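You operate a simulated robot arm through the tools that you are given. There is no shell and no other tool.

The job below is to be done with a simulated robot arm. You get a single attempt, and the scene is never put back.

## Task
Put things in order on the top of the end bench. At the end: the blue pad stands where the clear dowel jar (marked "DOWELS") stood; the white squeeze bottle from the top of the end bench stands where the brown sanding block stood; the clear dowel jar is on the grey carton; the brown sanding block from the top of the end bench is on the teal tin; whatever was shut is shut again. Leave all else as you found it, and nothing knocked over. Set down upright: dowel jar.

Only the result counts: the job must be done as asked and must still hold three seconds after the hand-in. Knocking over, shifting, dropping, spilling or breaking anything else fails it.

## Robot
A 7-joint arm with a two-finger gripper, fixed in place. Base frame: the origin is on the floor under the middle of its stand, x ahead of it, y to its left, z up; the work surface is at about z = 900. Readings come in mm, degrees, newtons and seconds.
With the tool pointing down near the work surface it reaches from about 340 to 720 mm from the base axis. Its first joint turns from -66.0 to 66.0 degrees. Payload 2.45 kg.
The tool frame sits at the grasp point between the pads (the TCP): z along the fingers, y along the line on which they close. The tips reach 26 mm beyond it. The gripper opens to 96 mm; its body begins 69 mm behind the TCP.
Orientation is that of the tool frame in the base frame, as [roll, pitch, yaw] about the fixed x, y, z axes, in that order (R = Rz(yaw) Ry(pitch) Rx(roll)). With the fingers straight down and closing along the base's y, the tool's x points along the base's -x, its y along +y and its z along -z.

## Interface
- The arm moves only by the tool send_rows. Its argument "plan" is a list of rows, each a list of 6 numbers: the shift along the base's x, y, z in mm, then the turn, a rotation vector about the base's x, y, z in degrees. In form: [[tx, ty, tz, wx, wy, wz], ...]. A call has 1 to 20 rows; each row shifts and turns the commanded pose from where the row before left it. "claw" is the finger opening in mm, from 0 to 96, set as the call begins (left out, the last holds). Each row takes 0.2 s and may step no farther than 50 mm and 8.6 degrees from the row before; otherwise, or with a gripper value out of range, the whole call is refused. A pose out of reach is approached as far as the arm can. The call stops where the force on the tool passes 40 N (or 10 N more than at its start, if that is more) or the arm is blocked; 0.2 s more then pass. The fingers move at their own pace (about 50 mm/s each) and stop on an object; they squeeze with about 22 N. The grip force told is the motor's: it shows also when the fingers shut on nothing. Time passes only in rows, and 0.2 s behind the last, so rows that do not move let the fingers close. It gives the time, the measured TCP pose, the force on the tool (base axes), the opening and the grip force at its end, in the units of the frame above (readings bear some noise), with the torque about the TCP (base axes, N m) and any sound that the robot's microphone picked up.
- Cameras (640 x 400 px; columns grow to the right, rows downward): "scene" is fixed at [182.6, -388.8, 1415.1]; the picture's right is [0.61, -0.79, 0.00], its down [-0.49, -0.37, -0.79] and it looks along [0.63, 0.48, -0.61] (base axes); focal length 244 px, centre (320, 200). "wrist" rides on the gripper at [82, 3, -98] in the tool frame; the picture's right is [-0.04, 1.00, 0.00], its down [-0.73, -0.03, -0.68] and it looks along [-0.68, -0.03, 0.73] (tool axes); focal length 256 px, centre (320, 200). There is no depth. A picture from a camera that has moved, and an enlarged one, comes with that camera's place and axes in the base frame and with its lens. The place of the scene camera against the robot may be out by one fixed shift of up to 25 mm in any direction.
- get_image(camera): a new picture of that camera. It takes no simulated time.
- close_up(camera, box): a new picture of the part [left, top, right, bottom] of that camera's present view, enlarged. It takes no simulated time.
- finish_job(): hands the job in; it is judged then, once.

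Nothing tells you positions but the pictures and the camera data. Unless the task says otherwise, let go and move clear before handing in.

The tools are called after "Emit:" as name(argument=value, ...) on one line, values as JSON. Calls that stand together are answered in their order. send_rows: Moves the arm, as the interface text tells. Its arguments: {"type":"object","properties":{"plan":{"type":"array"},"claw":{"type":"number"}},"required":["plan"]} The other tools are called the same way: get_image (camera) takes a picture; close_up (camera, box) takes an enlarged picture of a part of a camera's view; finish_job () hands the job in.

At the start:

```text
clock: 0.0
eef_pos: [446.2, -144.9, 1268.6]
orientation: [179.9, 0.0, 180.0]
wrist_force: [-0.1, 0.1, 0.7]
moment: [0.01, -0.03, -0.02]
gripper_width: 96.0
grasp_force: 0.0
```

scene: 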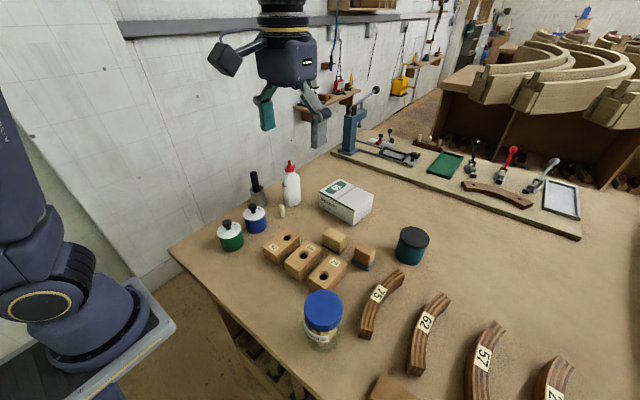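
wrist: 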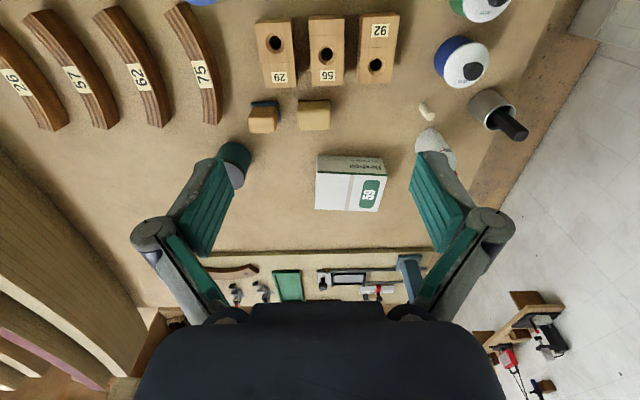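

I see a bench with a glue bottle, grey carton, teal tin, dowel jar with blue lid, blocks and curved parts. I'll look closer at several regions before moving.

Emit:
close_up(camera="scene", box=[200, 150, 440, 300])

Emit:
close_up(camera="scene", box=[240, 250, 480, 400])

Emit:
close_up(camera="wrist", box=[220, 0, 540, 200])

Emit:
close_up(camera="scene", box=[320, 60, 600, 240])

```text
2.67 times, centred on (320, 225) of scene
camera zoom: at [182.6, -388.8, 1415.1], right [0.61, -0.79, 0.0], down [-0.49, -0.37, -0.79], along [0.63, 0.48, -0.61], focal length 652 px, centre (320, 133)
```

zoom: 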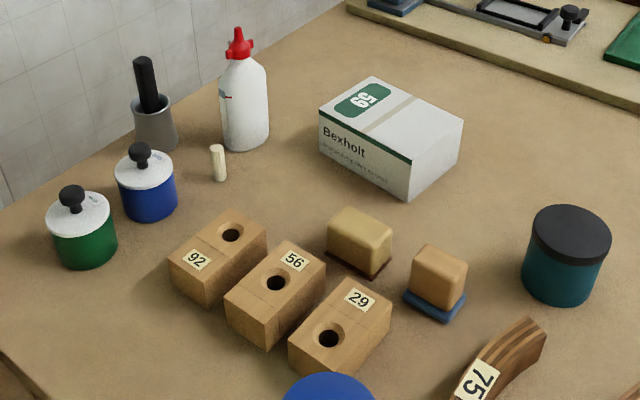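

```text
2.67 times, centred on (360, 325) of scene
camera zoom: at [182.6, -388.8, 1415.1], right [0.61, -0.79, 0.0], down [-0.49, -0.37, -0.79], along [0.63, 0.48, -0.61], focal length 652 px, centre (213, -133)
```

zoom: 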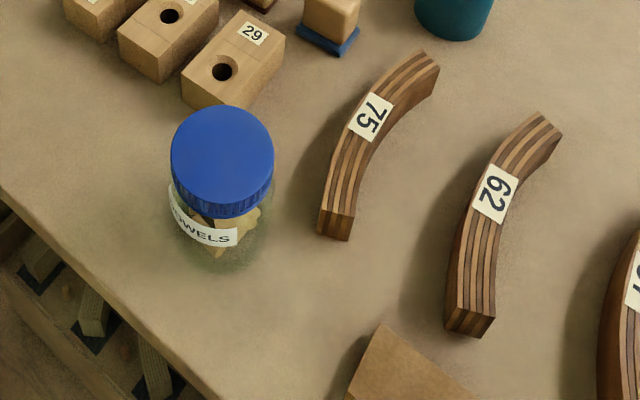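

```text
2.00 times, centred on (380, 100) of wrist
camera zoom: at [363.9, -141.9, 1366.8], right [0.04, 1.0, 0.0], down [0.73, -0.03, 0.68], along [0.68, -0.03, -0.73], focal length 512 px, centre (200, 400)
```

zoom: 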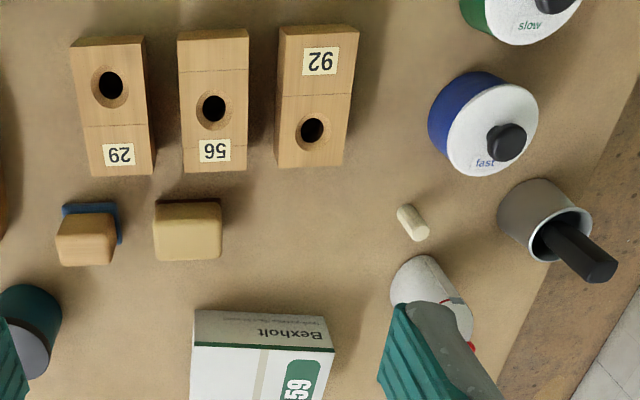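

```text
2.22 times, centred on (460, 150) of scene
camera zoom: at [182.6, -388.8, 1415.1], right [0.61, -0.79, 0.0], down [-0.49, -0.37, -0.79], along [0.63, 0.48, -0.61], focal length 543 px, centre (9, 311)
```

zoom: 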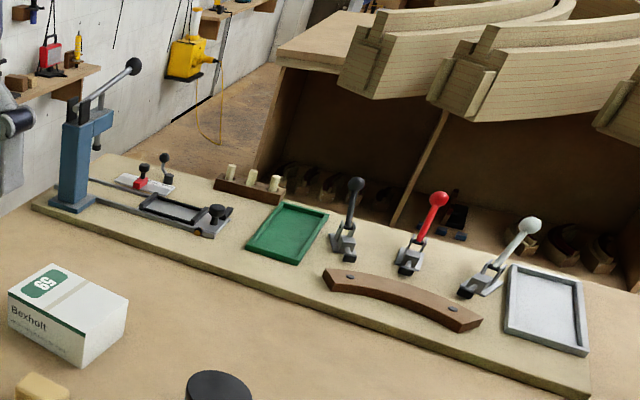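

The bench top holds the brown block on what looks like a blue pad, the dowel jar to the near right, the Bexholt carton and the teal tin. I'll move back and to the right, staying high, to see the jar and blocks from the wrist camera.

Emit:
send_rows(plan=[[-30, -35, 0, 0, 0, 0], [-30, -35, 0, 0, 0, 0], [-30, -35, 0, 0, 0, 0], [0, 0, 0, 0, 0, 0], [0, 0, 0, 0, 0, 0]], claw=96)

Emit:
get_image(camera="wrist")

Emit:
get_image(camera="scene")

```text
clock: 1.2
eef_pos: [357.3, -250.5, 1267.3]
orientation: [179.9, -0.1, -179.9]
wrist_force: [0.6, -0.6, -0.5]
moment: [0.01, 0.03, -0.01]
gripper_width: 96.0
grasp_force: 0.0
```

```text
taken
camera wrist: at [274.6, -247.8, 1367.2], right [0.04, 1.0, 0.0], down [0.73, -0.03, 0.68], along [0.68, -0.03, -0.73], focal length 256 px, centre (320, 200)
```

wrist: 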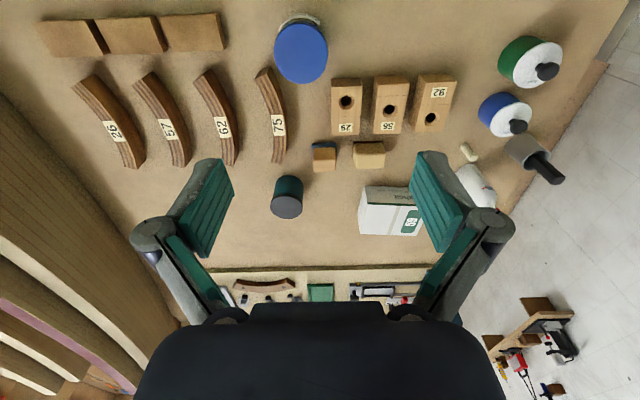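

```text
taken
```

scene: 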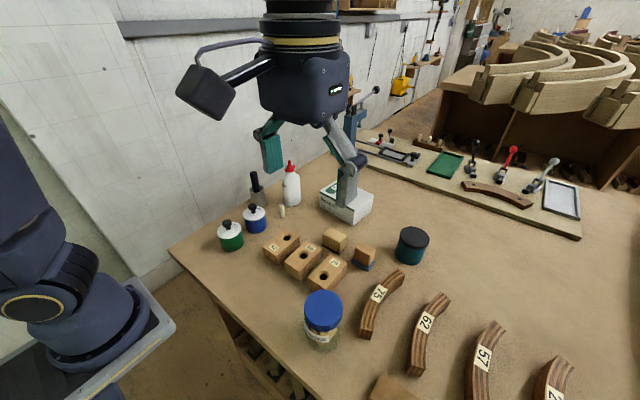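

Emit:
close_up(camera="wrist", box=[220, 0, 380, 100])

Emit:
close_up(camera="wrist", box=[260, 120, 420, 220])

Emit:
close_up(camera="wrist", box=[400, 20, 600, 145])

Emit:
close_up(camera="wrist", box=[20, 0, 220, 125])

Emit:
close_up(camera="wrist", box=[200, 220, 460, 320])

Emit:
close_up(camera="scene", box=[300, 210, 440, 300])

Emit:
close_up(camera="scene", box=[220, 280, 360, 400])

```text
4.00 times, centred on (300, 50) of wrist
camera zoom: at [274.6, -247.8, 1367.2], right [0.04, 1.0, 0.0], down [0.73, -0.03, 0.68], along [0.68, -0.03, -0.73], focal length 1024 px, centre (400, 800)
```

zoom: 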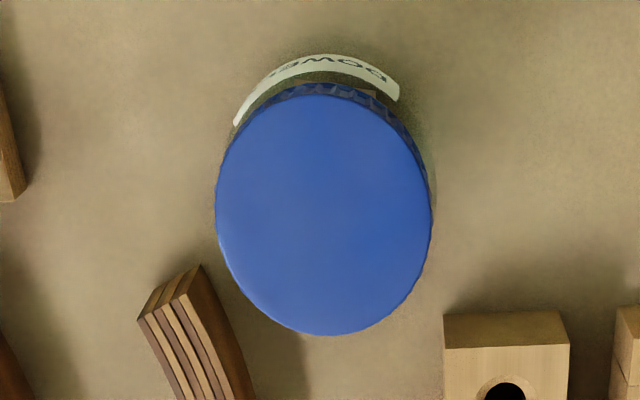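

```text
4.00 times, centred on (340, 170) of wrist
camera zoom: at [274.6, -247.8, 1367.2], right [0.04, 1.0, 0.0], down [0.73, -0.03, 0.68], along [0.68, -0.03, -0.73], focal length 1024 px, centre (240, 320)
```

zoom: 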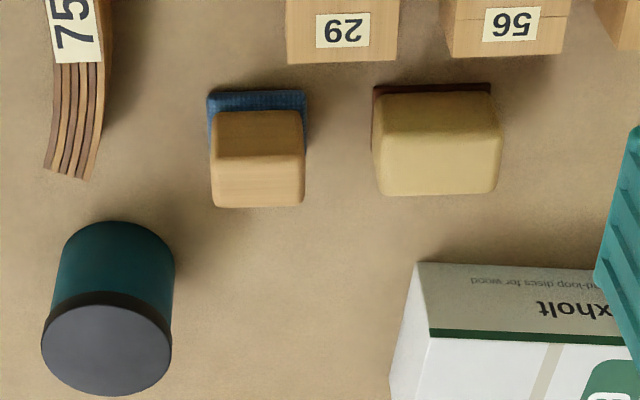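

```text
3.20 times, centred on (500, 82) of wrist
camera zoom: at [274.6, -247.8, 1367.2], right [0.04, 1.0, 0.0], down [0.73, -0.03, 0.68], along [0.68, -0.03, -0.73], focal length 819 px, centre (-256, 576)
```

zoom: 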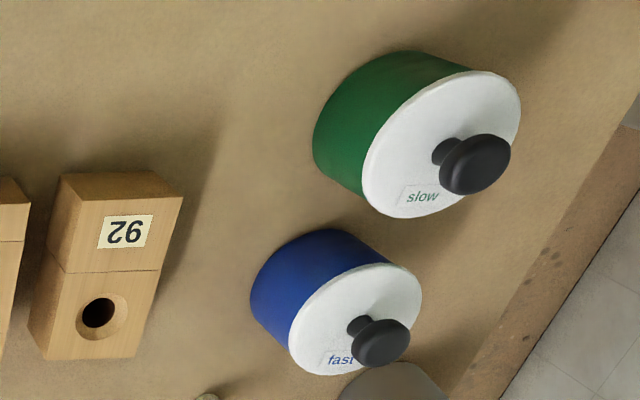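

```text
3.20 times, centred on (120, 62) of wrist
camera zoom: at [274.6, -247.8, 1367.2], right [0.04, 1.0, 0.0], down [0.73, -0.03, 0.68], along [0.68, -0.03, -0.73], focal length 819 px, centre (960, 640)
```

zoom: 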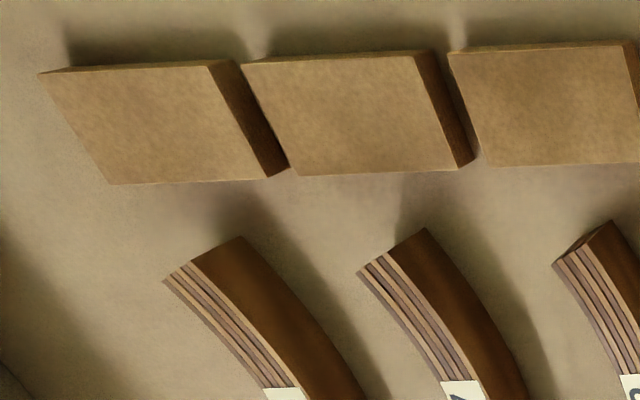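

```text
2.46 times, centred on (330, 270) of wrist
camera zoom: at [274.6, -247.8, 1367.2], right [0.04, 1.0, 0.0], down [0.73, -0.03, 0.68], along [0.68, -0.03, -0.73], focal length 630 px, centre (295, 28)
```

zoom: 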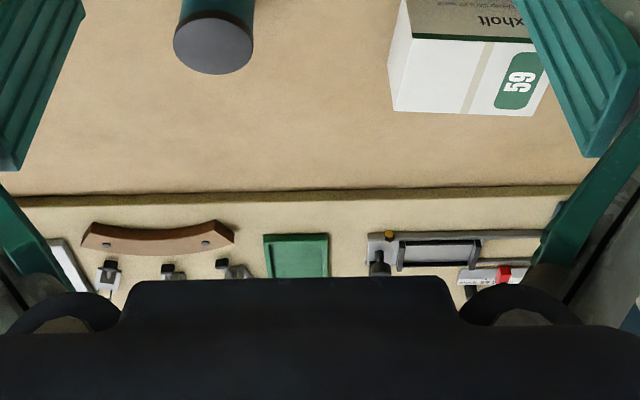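

```text
4.44 times, centred on (370, 255) of scene
camera zoom: at [182.6, -388.8, 1415.1], right [0.61, -0.79, 0.0], down [-0.49, -0.37, -0.79], along [0.63, 0.48, -0.61], focal length 1086 px, centre (98, -44)
```

zoom: 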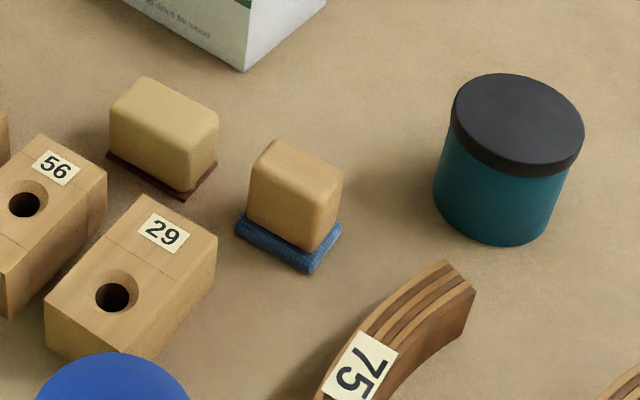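

```text
3.33 times, centred on (290, 340) of scene
camera zoom: at [182.6, -388.8, 1415.1], right [0.61, -0.79, 0.0], down [-0.49, -0.37, -0.79], along [0.63, 0.48, -0.61], focal length 815 px, centre (420, -267)
```

zoom: 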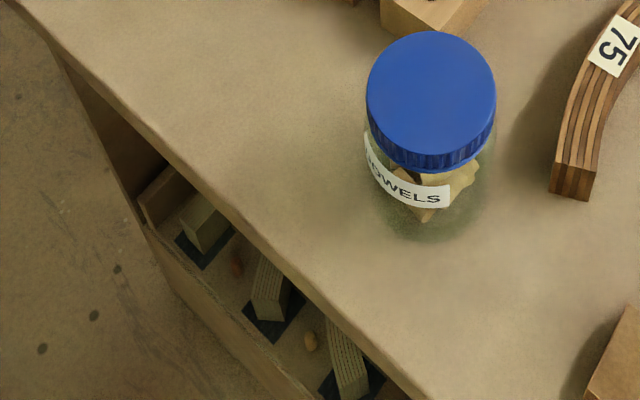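

The jar's lid appears centred near (357, -276), with its top about z=1005. The brown block is near (570, -252) on the blue pad. I'll move closer above the blocks to confirm whether the pad is a separate item.

Emit:
send_rows(plan=[[30, 0, -40, 0, 0, 0], [30, 0, -40, 0, 0, 0], [30, 0, -40, 0, 0, 0], [30, 0, -40, 0, 0, 0], [20, 0, -20, 0, 0, 0], [0, 0, 0, 0, 0, 0], [0, 0, 0, 0, 0, 0]], claw=96)

Emit:
get_image(camera="wrist")

Emit:
close_up(camera="wrist", box=[240, 60, 440, 185])

Emit:
close_up(camera="scene", box=[330, 230, 390, 280])

Emit:
close_up(camera="scene", box=[220, 320, 300, 400])

```text
clock: 2.8
eef_pos: [495.9, -249.6, 1087.8]
orientation: [180.0, 0.0, -180.0]
wrist_force: [-0.3, 1.3, -0.3]
moment: [0.0, 0.02, 0.01]
gripper_width: 95.9
grasp_force: 0.0
```

```text
taken
camera wrist: at [414.2, -247.5, 1186.7], right [0.04, 1.0, 0.0], down [0.73, -0.03, 0.68], along [0.68, -0.03, -0.73], focal length 256 px, centre (320, 200)
```

wrist: 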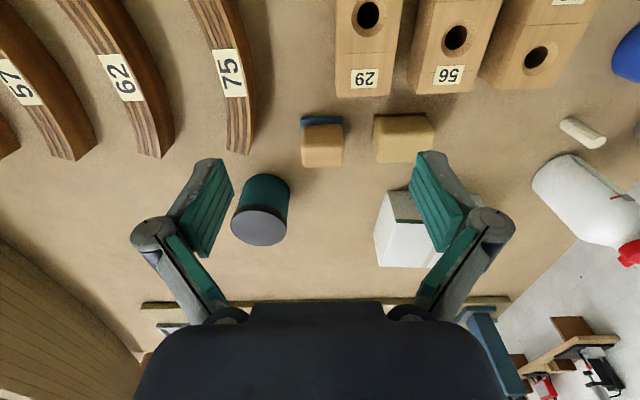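

```text
3.20 times, centred on (340, 122) of wrist
camera zoom: at [414.2, -247.5, 1186.7], right [0.04, 1.0, 0.0], down [0.73, -0.03, 0.68], along [0.68, -0.03, -0.73], focal length 819 px, centre (256, 448)
```

zoom: 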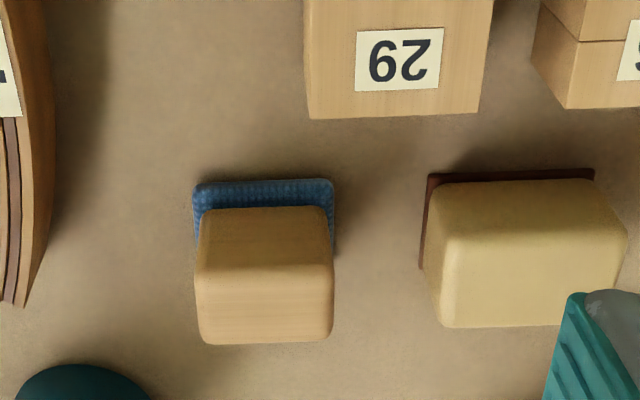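

```text
8.00 times, centred on (360, 255) of scene
camera zoom: at [182.6, -388.7, 1415.1], right [0.61, -0.79, 0.0], down [-0.49, -0.37, -0.79], along [0.63, 0.48, -0.61], focal length 1955 px, centre (0, -240)
```

zoom: 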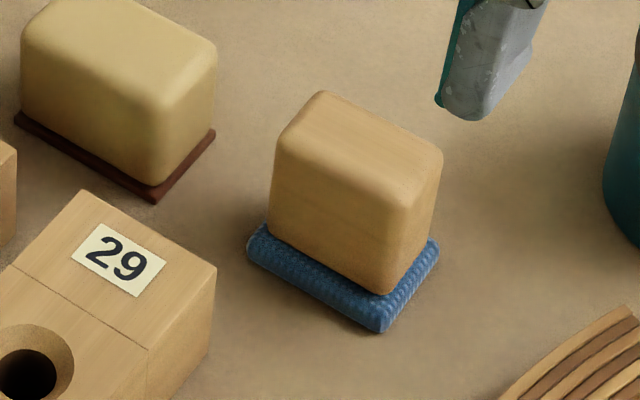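

```text
5.00 times, centred on (260, 360) of scene
camera zoom: at [182.6, -388.7, 1415.1], right [0.61, -0.79, 0.0], down [-0.49, -0.37, -0.79], along [0.63, 0.48, -0.61], focal length 1222 px, centre (620, -600)
```

zoom: 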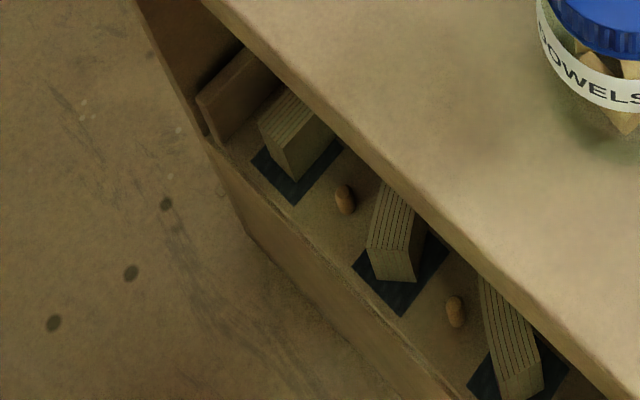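

The blue pad looks like a separate, woven, rounded mat under the brown block, while the yellow block is a different item. Next I'll move over near the teal tin to measure it and check the reach.

Emit:
send_rows(plan=[[25, -30, 0, 0, 0, 0], [25, -30, 0, 0, 0, 0], [24, -27, 0, 0, 0, 0], [0, 0, 0, 0, 0, 0], [0, 0, 0, 0, 0, 0]], claw=96)

Emit:
get_image(camera="wrist")

Emit:
close_up(camera="wrist", box=[240, 80, 440, 205])

```text
clock: 4.0
eef_pos: [571.0, -336.0, 1088.6]
orientation: [180.0, 0.0, -180.0]
wrist_force: [0.6, 0.1, -0.3]
moment: [0.01, 0.02, 0.01]
gripper_width: 96.1
grasp_force: 0.0
```

```text
taken
camera wrist: at [488.9, -333.6, 1186.5], right [0.04, 1.0, 0.0], down [0.73, -0.03, 0.68], along [0.68, -0.03, -0.73], focal length 256 px, centre (320, 200)
```

wrist: 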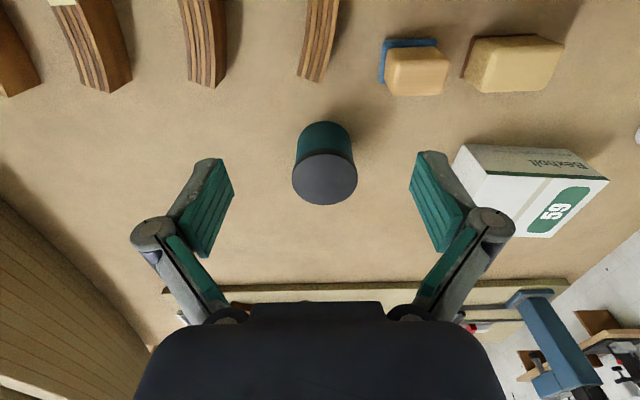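

```text
3.20 times, centred on (340, 142) of wrist
camera zoom: at [488.9, -333.6, 1186.5], right [0.04, 1.0, 0.0], down [0.73, -0.03, 0.68], along [0.68, -0.03, -0.73], focal length 819 px, centre (256, 384)
```

zoom: 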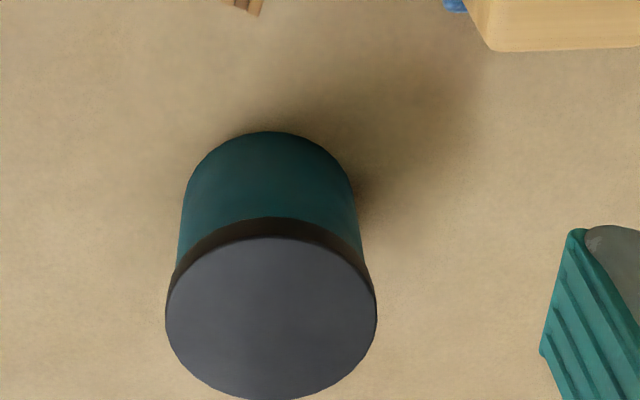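

The tin measures about (661, -336) with its top near z=970, which is slightly past the nominal straight-down reach. I'll test how far the arm gets above it while staying clear.

Emit:
send_rows(plan=[[30, 0, 0, 0, 0, 0], [30, 0, 0, 0, 0, 0], [30, 0, 0, 0, 0, 0], [0, 0, -30, 0, 0, 0], [0, 0, -20, 0, 0, 0], [0, 0, 0, 0, 0, 0], [0, 0, 0, 0, 0, 0]], claw=96)

Emit:
get_image(camera="scene")

Emit:
get_image(camera="wrist")

```text
clock: 5.6
eef_pos: [630.5, -313.3, 1033.8]
orientation: [179.9, -0.1, -180.0]
wrist_force: [0.3, 0.4, -0.7]
moment: [-0.01, 0.01, 0.01]
gripper_width: 95.9
grasp_force: 0.1
out of reach, approached as far as the arm can: row 2, 3, 4, 5
```

```text
taken
```

scene: 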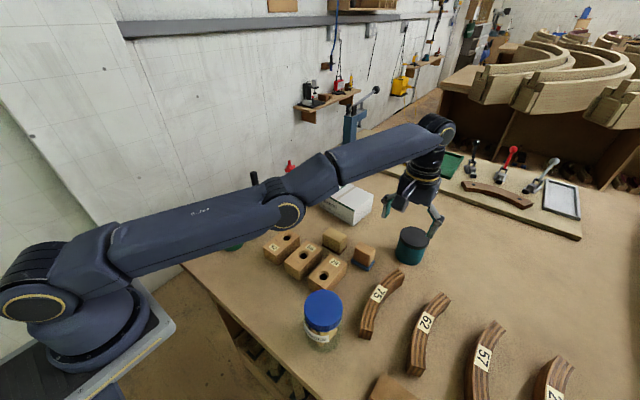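

```text
taken
camera wrist: at [549.3, -311.9, 1131.8], right [0.04, 1.0, 0.0], down [0.74, -0.03, 0.68], along [0.68, -0.03, -0.74], focal length 256 px, centre (320, 200)
```

wrist: 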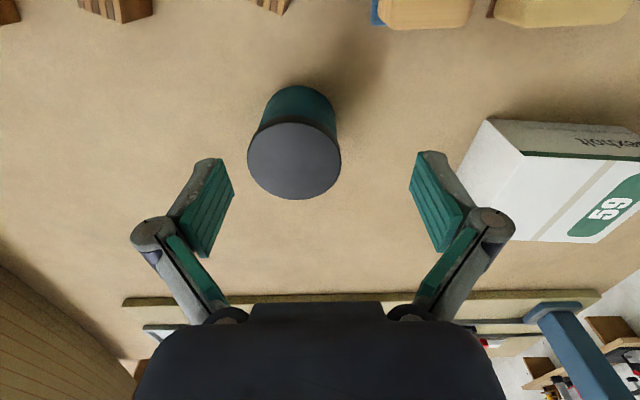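

The arm reaches only about r=704 mm straight down, so the tin (r≈741) needs a tilted tool. I'll back up a little and read where the commanded pose stands.

Emit:
send_rows(plan=[[-30, 15, 25, 0, 0, 0], [-30, 15, 25, 0, 0, 0], [0, 0, 0, 0, 0, 0], [0, 0, 0, 0, 0, 0]], claw=96)

```text
clock: 6.6
eef_pos: [614.3, -310.3, 1096.2]
orientation: [180.0, 0.0, 179.9]
wrist_force: [1.2, -0.3, 0.6]
moment: [-0.02, 0.01, 0.01]
gripper_width: 96.3
grasp_force: 0.0
out of reach, approached as far as the arm can: row 1, 2
```

Checking the pose after settling.

Emit:
send_rows(plan=[[0, 0, 0, 0, 0, 0], [0, 0, 0, 0, 0, 0], [0, 0, 0, 0, 0, 0]])

```text
clock: 7.4
eef_pos: [614.3, -311.5, 1097.0]
orientation: [179.9, -0.1, 180.0]
wrist_force: [-0.8, -0.9, 0.1]
moment: [-0.01, 0.0, -0.01]
gripper_width: 96.2
grasp_force: 0.1
```

Emit:
send_rows(plan=[[-20, 10, 0, 0, 0, 0], [-20, 10, 0, 0, 0, 0], [0, 0, 0, 0, 0, 0], [0, 0, 0, 0, 0, 0]])

```text
clock: 8.4
eef_pos: [609.2, -312.3, 1110.0]
orientation: [179.9, -0.1, 179.9]
wrist_force: [-0.4, -0.4, -0.4]
moment: [0.0, 0.02, -0.01]
gripper_width: 96.1
grasp_force: 0.1
out of reach, approached as far as the arm can: row 1, 2
```

The arm didn't follow as expected, so I'll look at its configuration.

Emit:
get_image(camera="scene")

Emit:
get_image(camera="wrist")

```text
taken
```

scene: 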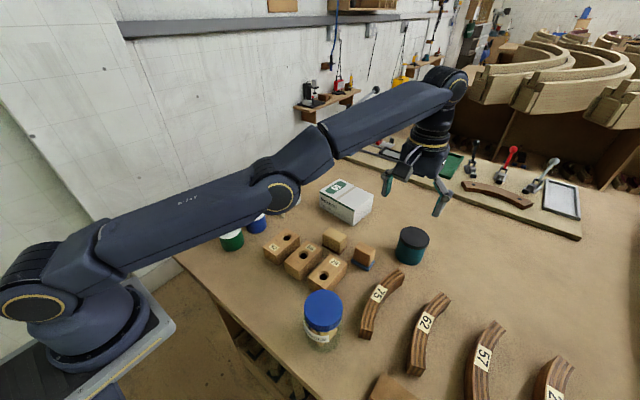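

```text
taken
camera wrist: at [526.9, -309.7, 1208.9], right [0.04, 1.0, 0.0], down [0.73, -0.03, 0.68], along [0.68, -0.03, -0.73], focal length 256 px, centre (320, 200)
```

wrist: 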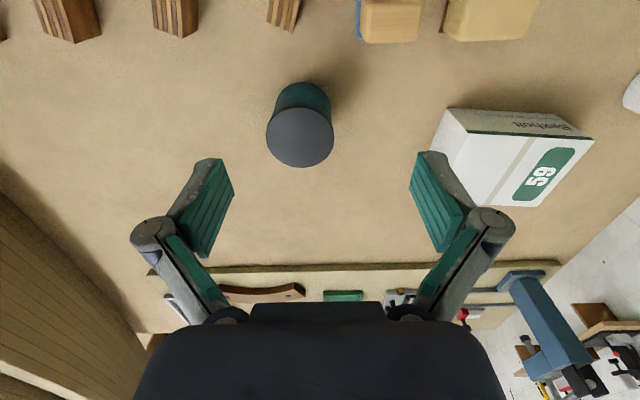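

The arm is close to fully stretched. I'll pull back radially with larger steps, at this height and clear of everything.

Emit:
send_rows(plan=[[-35, 18, 0, 0, 0, 0], [-35, 18, 0, 0, 0, 0], [-35, 18, 0, 0, 0, 0], [0, 0, 0, 0, 0, 0], [0, 0, 0, 0, 0, 0]])

```text
clock: 9.6
eef_pos: [594.8, -312.7, 1139.6]
orientation: [-180.0, -0.2, 180.0]
wrist_force: [0.4, 0.5, -0.1]
moment: [-0.02, -0.03, 0.01]
gripper_width: 95.9
grasp_force: 0.1
out of reach, approached as far as the arm can: row 1, 2, 3
```

Emit:
send_rows(plan=[[-10, 5, 45, 0, 0, 0], [-10, 5, 45, 0, 0, 0], [-20, 10, 40, 0, 0, 0], [-30, 15, 30, 0, 0, 0], [0, 0, 0, 0, 0, 0], [0, 0, 0, 0, 0, 0]])

Emit:
get_image(camera="scene")

```text
clock: 11.0
eef_pos: [527.1, -281.1, 1256.7]
orientation: [179.9, -0.1, -180.0]
wrist_force: [0.9, -0.9, -0.3]
moment: [0.01, 0.01, 0.01]
gripper_width: 95.8
grasp_force: 0.1
out of reach, approached as far as the arm can: row 1, 2
```

```text
taken
```

scene: 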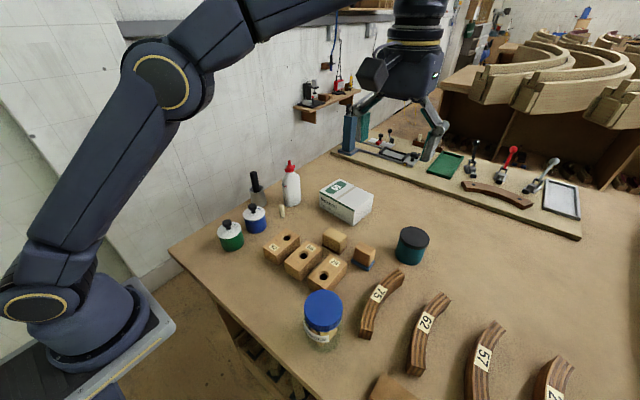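

Freed from the stretched pose at (527, -281, 1257). Now I'll go look at the carton and bottle from a nearer, well-bent pose.

Emit:
send_rows(plan=[[0, 40, -25, 0, 0, 0], [0, 40, -25, 0, 0, 0], [0, 40, -25, 0, 0, 0], [0, 40, -15, 0, 0, 0], [0, 35, -15, 0, 0, 0], [0, 0, 0, 0, 0, 0], [0, 0, 0, 0, 0, 0]])

Emit:
get_image(camera="wrist")

Emit:
close_up(camera="wrist", box=[220, 80, 420, 205])

Emit:
close_up(camera="wrist", box=[400, 40, 600, 165])

```text
clock: 12.6
eef_pos: [528.6, -86.9, 1153.2]
orientation: [-180.0, 0.0, 179.9]
wrist_force: [-0.5, 1.0, -0.3]
moment: [0.01, 0.0, -0.01]
gripper_width: 95.9
grasp_force: 0.1
```

```text
taken
camera wrist: at [446.0, -83.9, 1250.9], right [0.04, 1.0, 0.0], down [0.73, -0.03, 0.68], along [0.68, -0.03, -0.73], focal length 256 px, centre (320, 200)
```

wrist: 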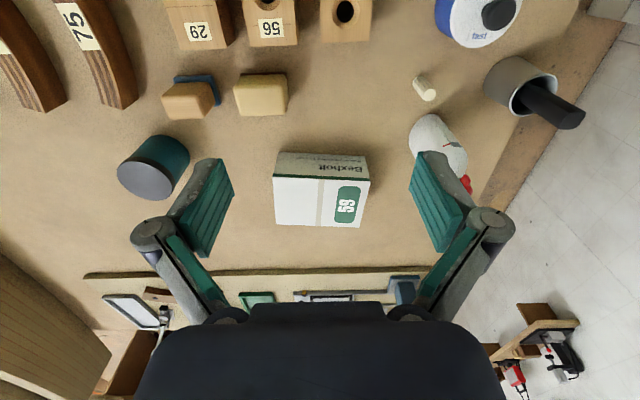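

```text
3.20 times, centred on (320, 142) of wrist
camera zoom: at [446.0, -83.9, 1250.9], right [0.04, 1.0, 0.0], down [0.73, -0.03, 0.68], along [0.68, -0.03, -0.73], focal length 819 px, centre (320, 384)
```

zoom: 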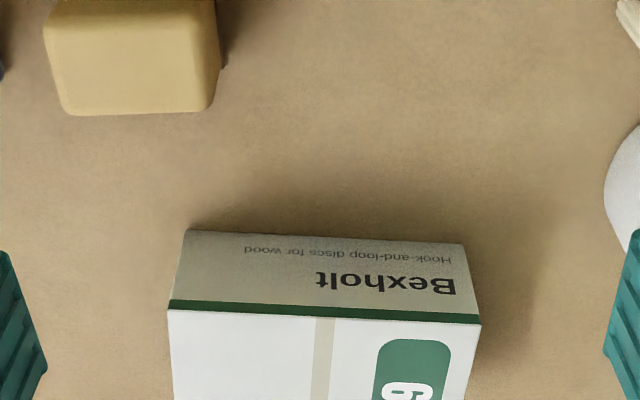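

```text
3.20 times, centred on (500, 102) of wrist
camera zoom: at [446.0, -83.9, 1250.9], right [0.04, 1.0, 0.0], down [0.73, -0.03, 0.68], along [0.68, -0.03, -0.73], focal length 819 px, centre (-256, 512)
```

zoom: 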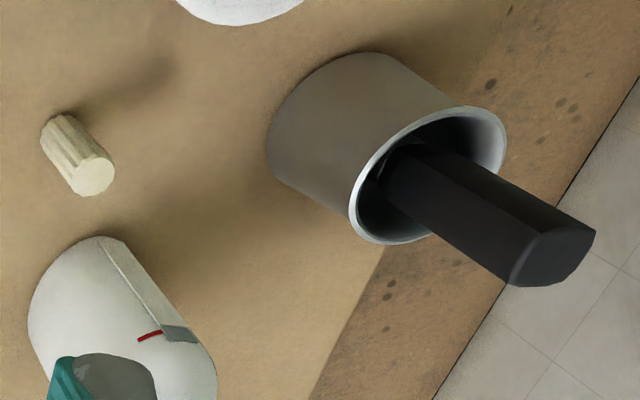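

The carton comes out centred near (720, -95), 98 by 137 mm, with its top at z≈963. Next I'll view the white bottle from in front of it.

Emit:
send_rows(plan=[[-15, 40, 0, 0, 0, 0], [-15, 40, 0, 0, 0, 0], [0, 40, 0, 0, 0, 0], [0, 30, 0, 0, 0, 0], [0, 0, 0, 0, 0, 0], [0, 0, 0, 0, 0, 0]])

Emit:
get_image(camera="wrist")

Emit:
close_up(camera="wrist", box=[240, 80, 440, 205])

Emit:
close_up(camera="scene", box=[230, 140, 330, 240])

```text
clock: 14.0
eef_pos: [494.7, 63.3, 1152.1]
orientation: [-180.0, 0.1, 179.9]
wrist_force: [0.2, 0.8, 0.5]
moment: [0.03, 0.0, -0.01]
gripper_width: 96.1
grasp_force: 0.1
```

```text
taken
camera wrist: at [414.1, 65.2, 1250.3], right [0.04, 1.0, 0.0], down [0.73, -0.03, 0.68], along [0.68, -0.03, -0.73], focal length 256 px, centre (320, 200)
```

wrist: 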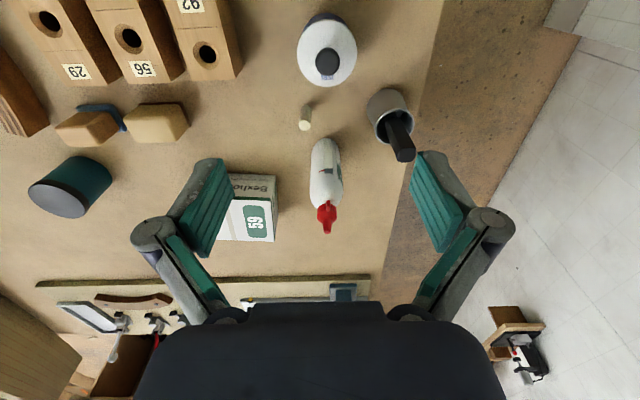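

```text
3.20 times, centred on (340, 142) of wrist
camera zoom: at [414.1, 65.2, 1250.3], right [0.04, 1.0, 0.0], down [0.73, -0.03, 0.68], along [0.68, -0.03, -0.73], focal length 819 px, centre (256, 384)
```

zoom: 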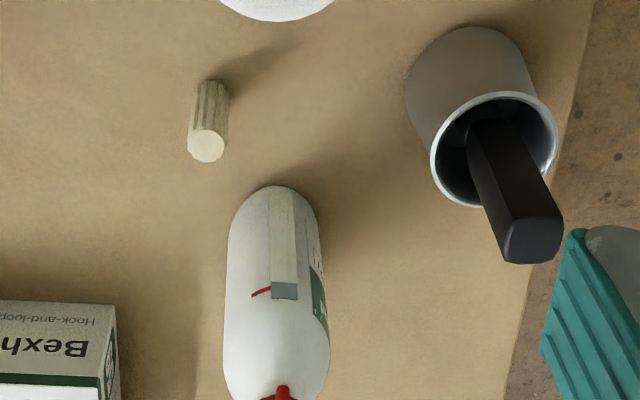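

```text
4.00 times, centred on (280, 190) of scene
camera zoom: at [182.6, -388.7, 1415.1], right [0.61, -0.79, 0.0], down [-0.49, -0.37, -0.79], along [0.63, 0.48, -0.61], focal length 978 px, centre (480, 240)
```

zoom: 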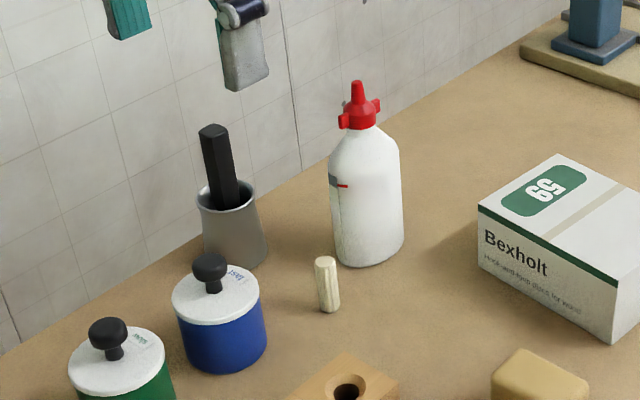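

The bottle stands at about (645, 65). It is oval, roughly 67 by 47 mm, with its top near z≈1058. I'll turn the gripper 90°, tilt it 20° and go over the brown block to check that the wrist allows it.

Emit:
send_rows(plan=[[6.8, -28.7, -2, 0, 0, -8.18], [6.8, -28.7, -2, 0, 0, -8.18], [6.8, -28.7, -2, 0, 0, -8.18], [6.8, -28.7, -2, 0, 0, -8.18], [6.8, -28.7, -2, 0, 0, -8.18], [6.8, -28.7, -2, 0, 0, -8.18], [6.8, -28.7, -2, 0, 0, -8.18], [6.8, -28.7, -2, 0, 0, -8.18], [6.8, -28.7, -2, 0, 0, -8.18], [6.8, -28.7, -2, 0, 0, -8.18], [6.8, -28.7, -2, 0, 0, -8.18], [0, 0, 0, 0, 0, 0], [0, 0, 0, 0, 0, 0]], claw=96)

Emit:
get_image(camera="wrist")

Emit:
get_image(camera="scene")

```text
clock: 16.8
eef_pos: [573.1, -252.2, 1131.4]
orientation: [180.0, 0.0, 90.0]
wrist_force: [-0.4, 0.0, 0.3]
moment: [0.01, 0.02, 0.01]
gripper_width: 96.3
grasp_force: 0.2
```

```text
taken
camera wrist: at [575.9, -171.1, 1228.4], right [1.0, -0.04, 0.0], down [-0.03, -0.73, 0.68], along [-0.03, -0.68, -0.73], focal length 256 px, centre (320, 200)
```

wrist: 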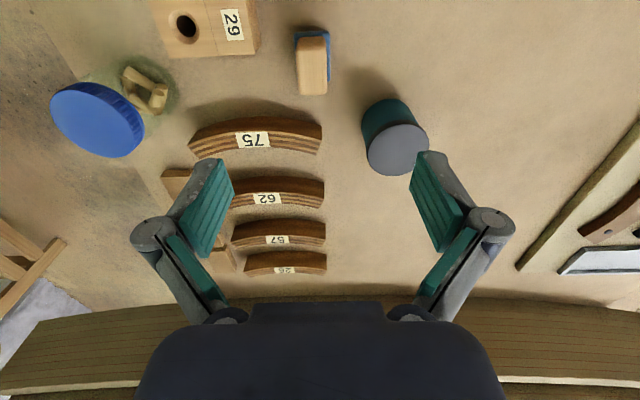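

```text
taken
```

scene: 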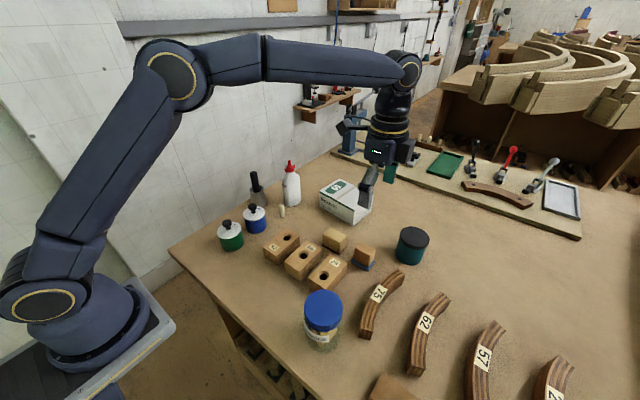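

Emit:
close_up(camera="wrist", box=[260, 0, 380, 100])

Emit:
close_up(camera="wrist", box=[40, 50, 200, 170])

Emit:
close_up(camera="wrist", box=[340, 80, 460, 180])

```text
4.00 times, centred on (320, 50) of wrist
camera zoom: at [575.9, -171.1, 1228.4], right [1.0, -0.04, 0.0], down [-0.03, -0.73, 0.68], along [-0.03, -0.68, -0.73], focal length 1024 px, centre (320, 800)
```

zoom: 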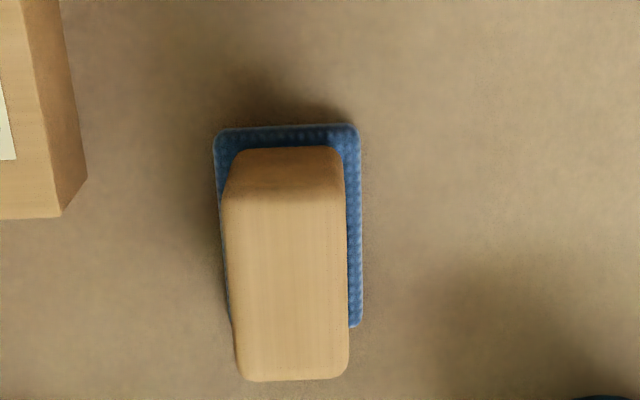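

```text
3.33 times, centred on (120, 110) of wrist
camera zoom: at [575.9, -171.1, 1228.4], right [1.0, -0.04, 0.0], down [-0.03, -0.73, 0.68], along [-0.03, -0.68, -0.73], focal length 853 px, centre (987, 500)
```

zoom: 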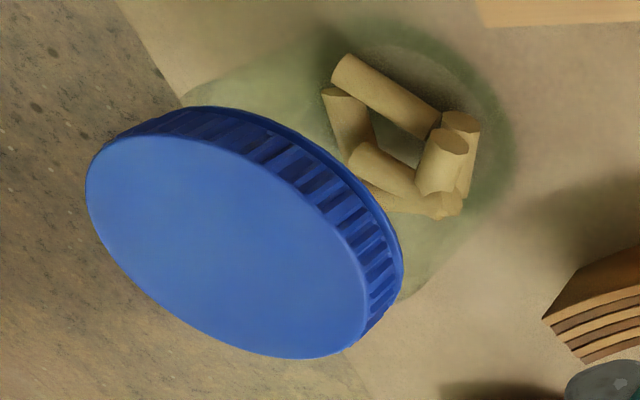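

```text
4.00 times, centred on (400, 130) of wrist
camera zoom: at [575.9, -171.1, 1228.4], right [1.0, -0.04, 0.0], down [-0.03, -0.73, 0.68], along [-0.03, -0.68, -0.73], focal length 1024 px, centre (0, 480)
```

zoom: 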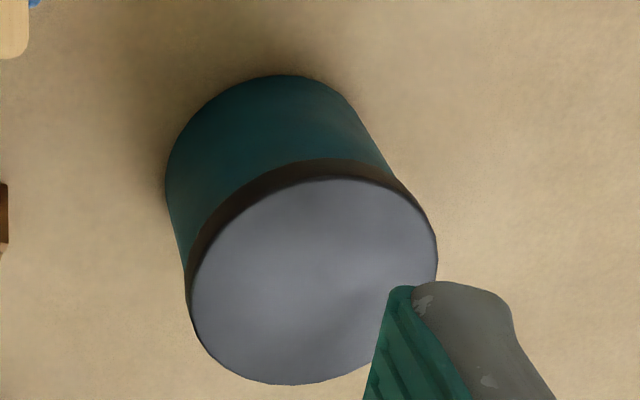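

The rotated view puts the block and pad centre at about (565, -252), and confirms the tin at (660, -336). I'll tilt 20°, narrow the claw to 60, and come down part way over the block to check alignment.

Emit:
send_rows(plan=[[0, 0, 0, -6.67, 0, 0], [0, 0, 0, -6.67, 0, 0], [0, 0, 0, -6.66, 0, 0], [-8, 0, -40, 0, 0, 0], [0, 0, -40, 0, 0, 0], [0, 0, -30, 0, 0, 0], [0, 0, 0, 0, 0, 0], [0, 0, 0, 0, 0, 0]], claw=60)

Emit:
get_image(camera="wrist")

Emit:
get_image(camera="scene")

```text
clock: 18.6
eef_pos: [564.0, -254.4, 1020.6]
orientation: [179.9, 20.0, 90.1]
wrist_force: [1.0, 0.4, 0.6]
moment: [0.03, 0.02, 0.03]
gripper_width: 59.9
grasp_force: 0.1
```

```text
taken
camera wrist: at [566.9, -143.9, 1084.9], right [1.0, -0.04, 0.01], down [-0.03, -0.46, 0.89], along [-0.03, -0.89, -0.46], focal length 256 px, centre (320, 200)
```

wrist: 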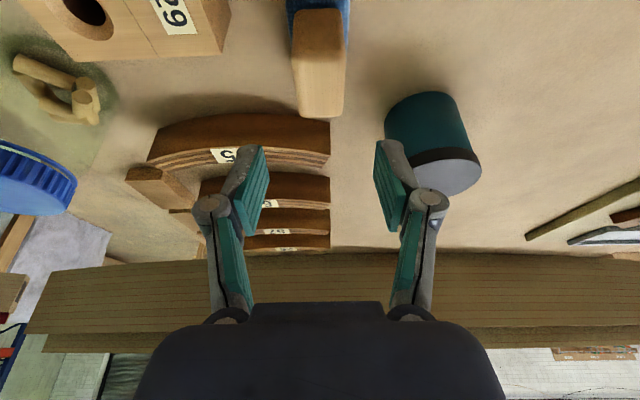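

```text
taken
```

scene: 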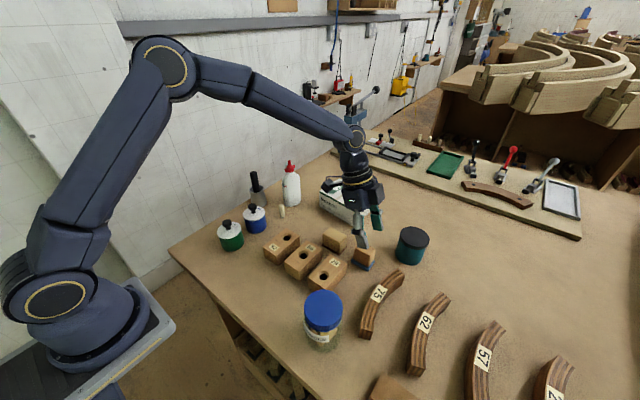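

The block sits centred between the fingers in the wrist view. I'll lower to TCP z≈944, which puts the tips at about 916, just above the pad.

Emit:
send_rows(plan=[[0.5, 1.5, -30, 0, 0, 0], [0, 0, -25, 0, 0, 0], [0, 0, -15, 0, 0, 0], [0, 0, -6, 0, 0, 0], [0, 0, 0, 0, 0, 0], [0, 0, 0, 0, 0, 0]], claw=60)

Emit:
get_image(camera="wrist")

Emit:
close_up(camera="scene", box=[320, 190, 420, 290])

```text
clock: 20.0
eef_pos: [566.0, -251.4, 944.1]
orientation: [-180.0, 20.0, 90.2]
wrist_force: [0.0, -0.6, 0.5]
moment: [0.0, 0.01, 0.01]
gripper_width: 59.8
grasp_force: 0.2
```

```text
taken
camera wrist: at [567.8, -141.5, 1008.1], right [1.0, -0.04, 0.01], down [-0.03, -0.46, 0.89], along [-0.03, -0.89, -0.46], focal length 256 px, centre (320, 200)
```

wrist: 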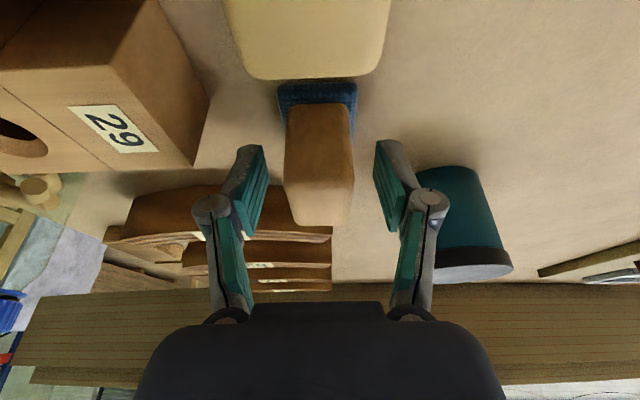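

```text
4.00 times, centred on (370, 240) of scene
camera zoom: at [182.6, -388.7, 1415.1], right [0.61, -0.79, 0.0], down [-0.49, -0.37, -0.79], along [0.63, 0.48, -0.61], focal length 978 px, centre (120, 40)
```

zoom: 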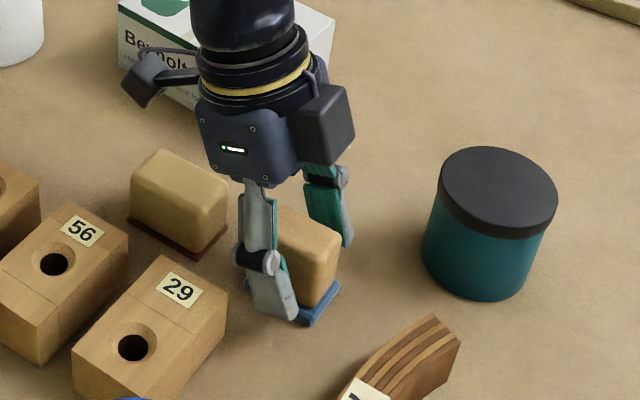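

The fingers straddle the block with the pad beneath the tips. Closing now.

Emit:
send_rows(plan=[[0, 0, 0, 0, 0, 0], [0, 0, 0, 0, 0, 0], [0, 0, 0, 0, 0, 0], [0, 0, 0, 0, 0, 0], [0, 0, 0, 0, 0, 0]], claw=10)

Emit:
get_image(camera="wrist")

```text
clock: 21.2
eef_pos: [564.2, -251.3, 944.8]
orientation: [-180.0, 20.0, 90.2]
wrist_force: [0.0, -0.2, 0.5]
moment: [0.0, 0.03, 0.01]
gripper_width: 29.5
grasp_force: 22.0
```

```text
taken
camera wrist: at [567.8, -141.5, 1008.3], right [1.0, -0.04, 0.01], down [-0.03, -0.46, 0.89], along [-0.03, -0.89, -0.46], focal length 256 px, centre (320, 200)
```

wrist: 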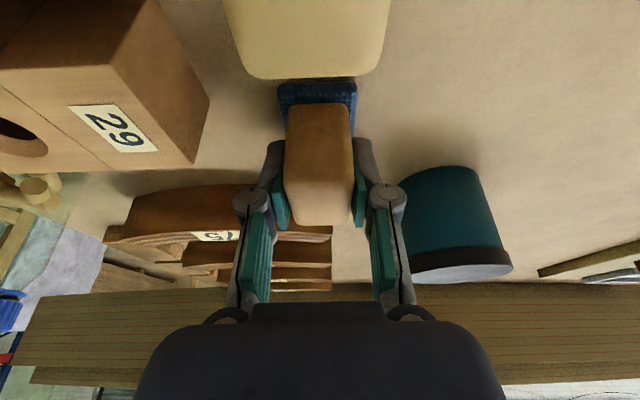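

The block is gripped at 29.5 mm wide. I'll lift it straight up gently and check whether the pad stays behind.

Emit:
send_rows(plan=[[0, 0, 4, 0, 0, 0], [0, 0, 8, 0, 0, 0], [0, 0, 15, 0, 0, 0], [0, 0, 20, 0, 0, 0], [0, 0, 0, 0, 0, 0]], claw=10)

Emit:
get_image(camera="wrist")

Emit:
close_up(camera="scene", box=[320, 190, 420, 290])

```text
clock: 22.4
eef_pos: [566.0, -250.6, 991.1]
orientation: [-180.0, 20.0, 90.2]
wrist_force: [-0.2, -0.2, -1.5]
moment: [-0.04, -0.01, 0.02]
gripper_width: 29.3
grasp_force: 21.9
```

```text
taken
camera wrist: at [568.0, -140.9, 1055.3], right [1.0, -0.04, 0.01], down [-0.03, -0.46, 0.89], along [-0.03, -0.89, -0.46], focal length 256 px, centre (320, 200)
```

wrist: 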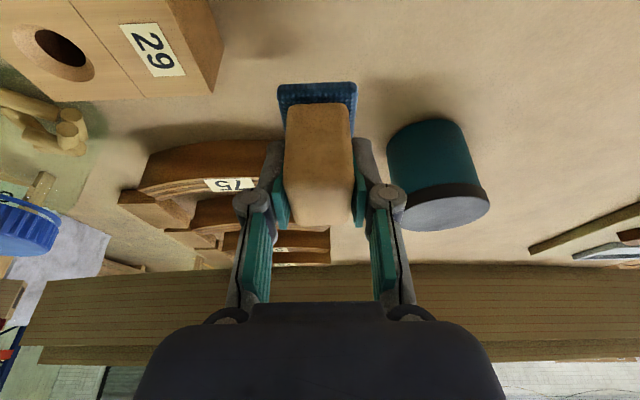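

```text
4.00 times, centred on (370, 240) of scene
camera zoom: at [182.6, -388.8, 1415.1], right [0.61, -0.79, 0.0], down [-0.49, -0.37, -0.79], along [0.63, 0.48, -0.61], focal length 978 px, centre (120, 40)
```

zoom: 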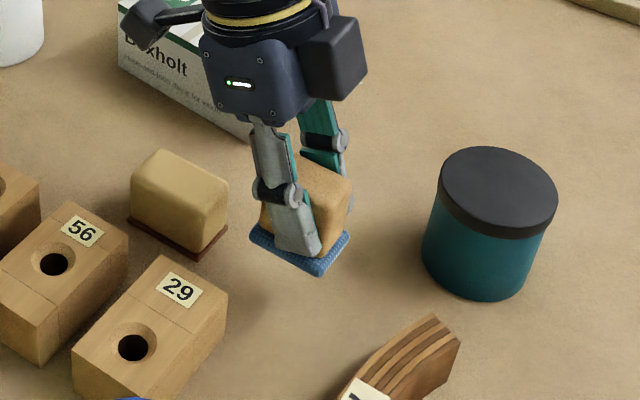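

The blue pad came up with the wooden block, so the two are one piece: this is the "blue pad", a wood grip on a blue base. That makes the cork block with the brown base the other sanding item. I'll look closely before deciding.

Emit:
close_up(camera="scene", box=[325, 220, 425, 270])

Emit:
close_up(camera="scene", box=[315, 220, 355, 260])

Emit:
close_up(camera="wrist", box=[250, 60, 390, 240])

Emit:
close_up(camera="scene", box=[280, 40, 480, 160])

Emit:
close_up(camera="scene", box=[440, 100, 640, 240])

```text
6.40 times, centred on (375, 245) of scene
camera zoom: at [182.6, -388.8, 1415.1], right [0.61, -0.79, 0.0], down [-0.49, -0.37, -0.79], along [0.63, 0.48, -0.61], focal length 1564 px, centre (-32, -88)
```

zoom: 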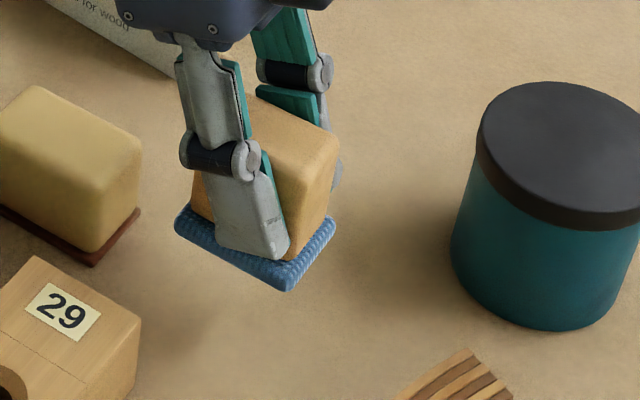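

```text
10.00 times, centred on (335, 240) of scene
camera zoom: at [182.6, -388.8, 1415.1], right [0.61, -0.79, 0.0], down [-0.49, -0.37, -0.79], along [0.63, 0.48, -0.61], focal length 2444 px, centre (170, -200)
```

zoom: 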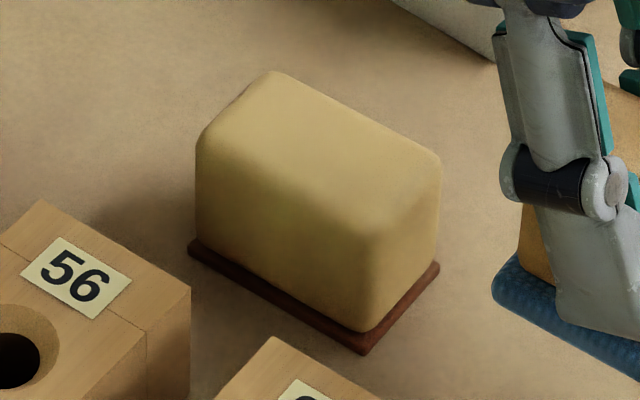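

```text
2.22 times, centred on (320, 150) of wrist
camera zoom: at [568.0, -140.9, 1055.3], right [1.0, -0.04, 0.01], down [-0.03, -0.46, 0.89], along [-0.03, -0.89, -0.46], focal length 569 px, centre (320, 311)
```

zoom: 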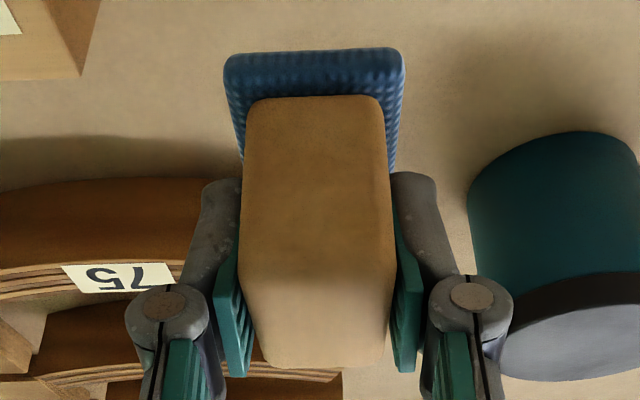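

```text
3.20 times, centred on (380, 100) of scene
camera zoom: at [182.6, -388.8, 1415.1], right [0.61, -0.79, 0.0], down [-0.49, -0.37, -0.79], along [0.63, 0.48, -0.61], focal length 782 px, centre (128, 520)
```

zoom: 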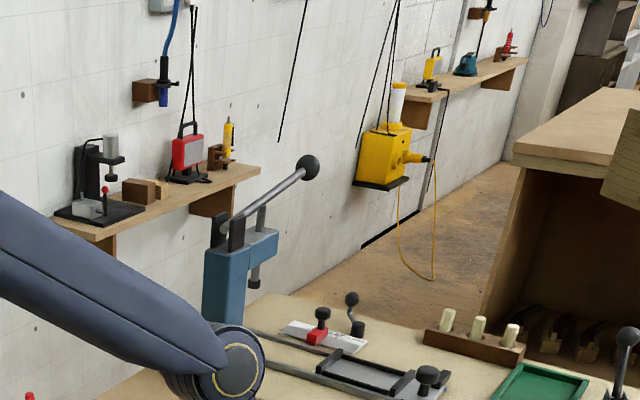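

```text
2.86 times, centred on (540, 170) of scene
camera zoom: at [182.6, -388.8, 1415.1], right [0.61, -0.79, 0.0], down [-0.49, -0.37, -0.79], along [0.63, 0.48, -0.61], focal length 698 px, centre (-309, 286)
```

zoom: 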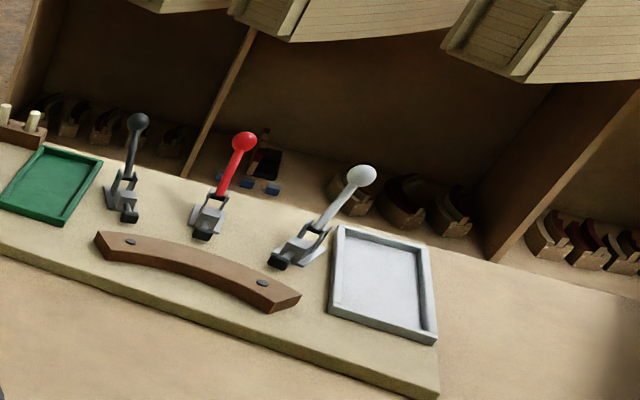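

Since it is one piece, the blue pad is this wood-gripped blue item, and the brown sanding block is the cork one with the brown sheet. The jar must move first, so I'll set the blue pad back down exactly where it was.

Emit:
send_rows(plan=[[0, 0, -20, 0, 0, 0], [0, 0, -15, 0, 0, 0], [0, 0, -8, 0, 0, 0], [0, 0, -3.5, 0, 0, 0], [0, 0, 0, 0, 0, 0]], claw=10)

```text
clock: 23.6
eef_pos: [564.3, -250.5, 943.5]
orientation: [-179.9, 20.0, 90.1]
wrist_force: [-0.4, 0.1, -0.6]
moment: [0.02, 0.0, 0.01]
gripper_width: 29.2
grasp_force: 22.0
```

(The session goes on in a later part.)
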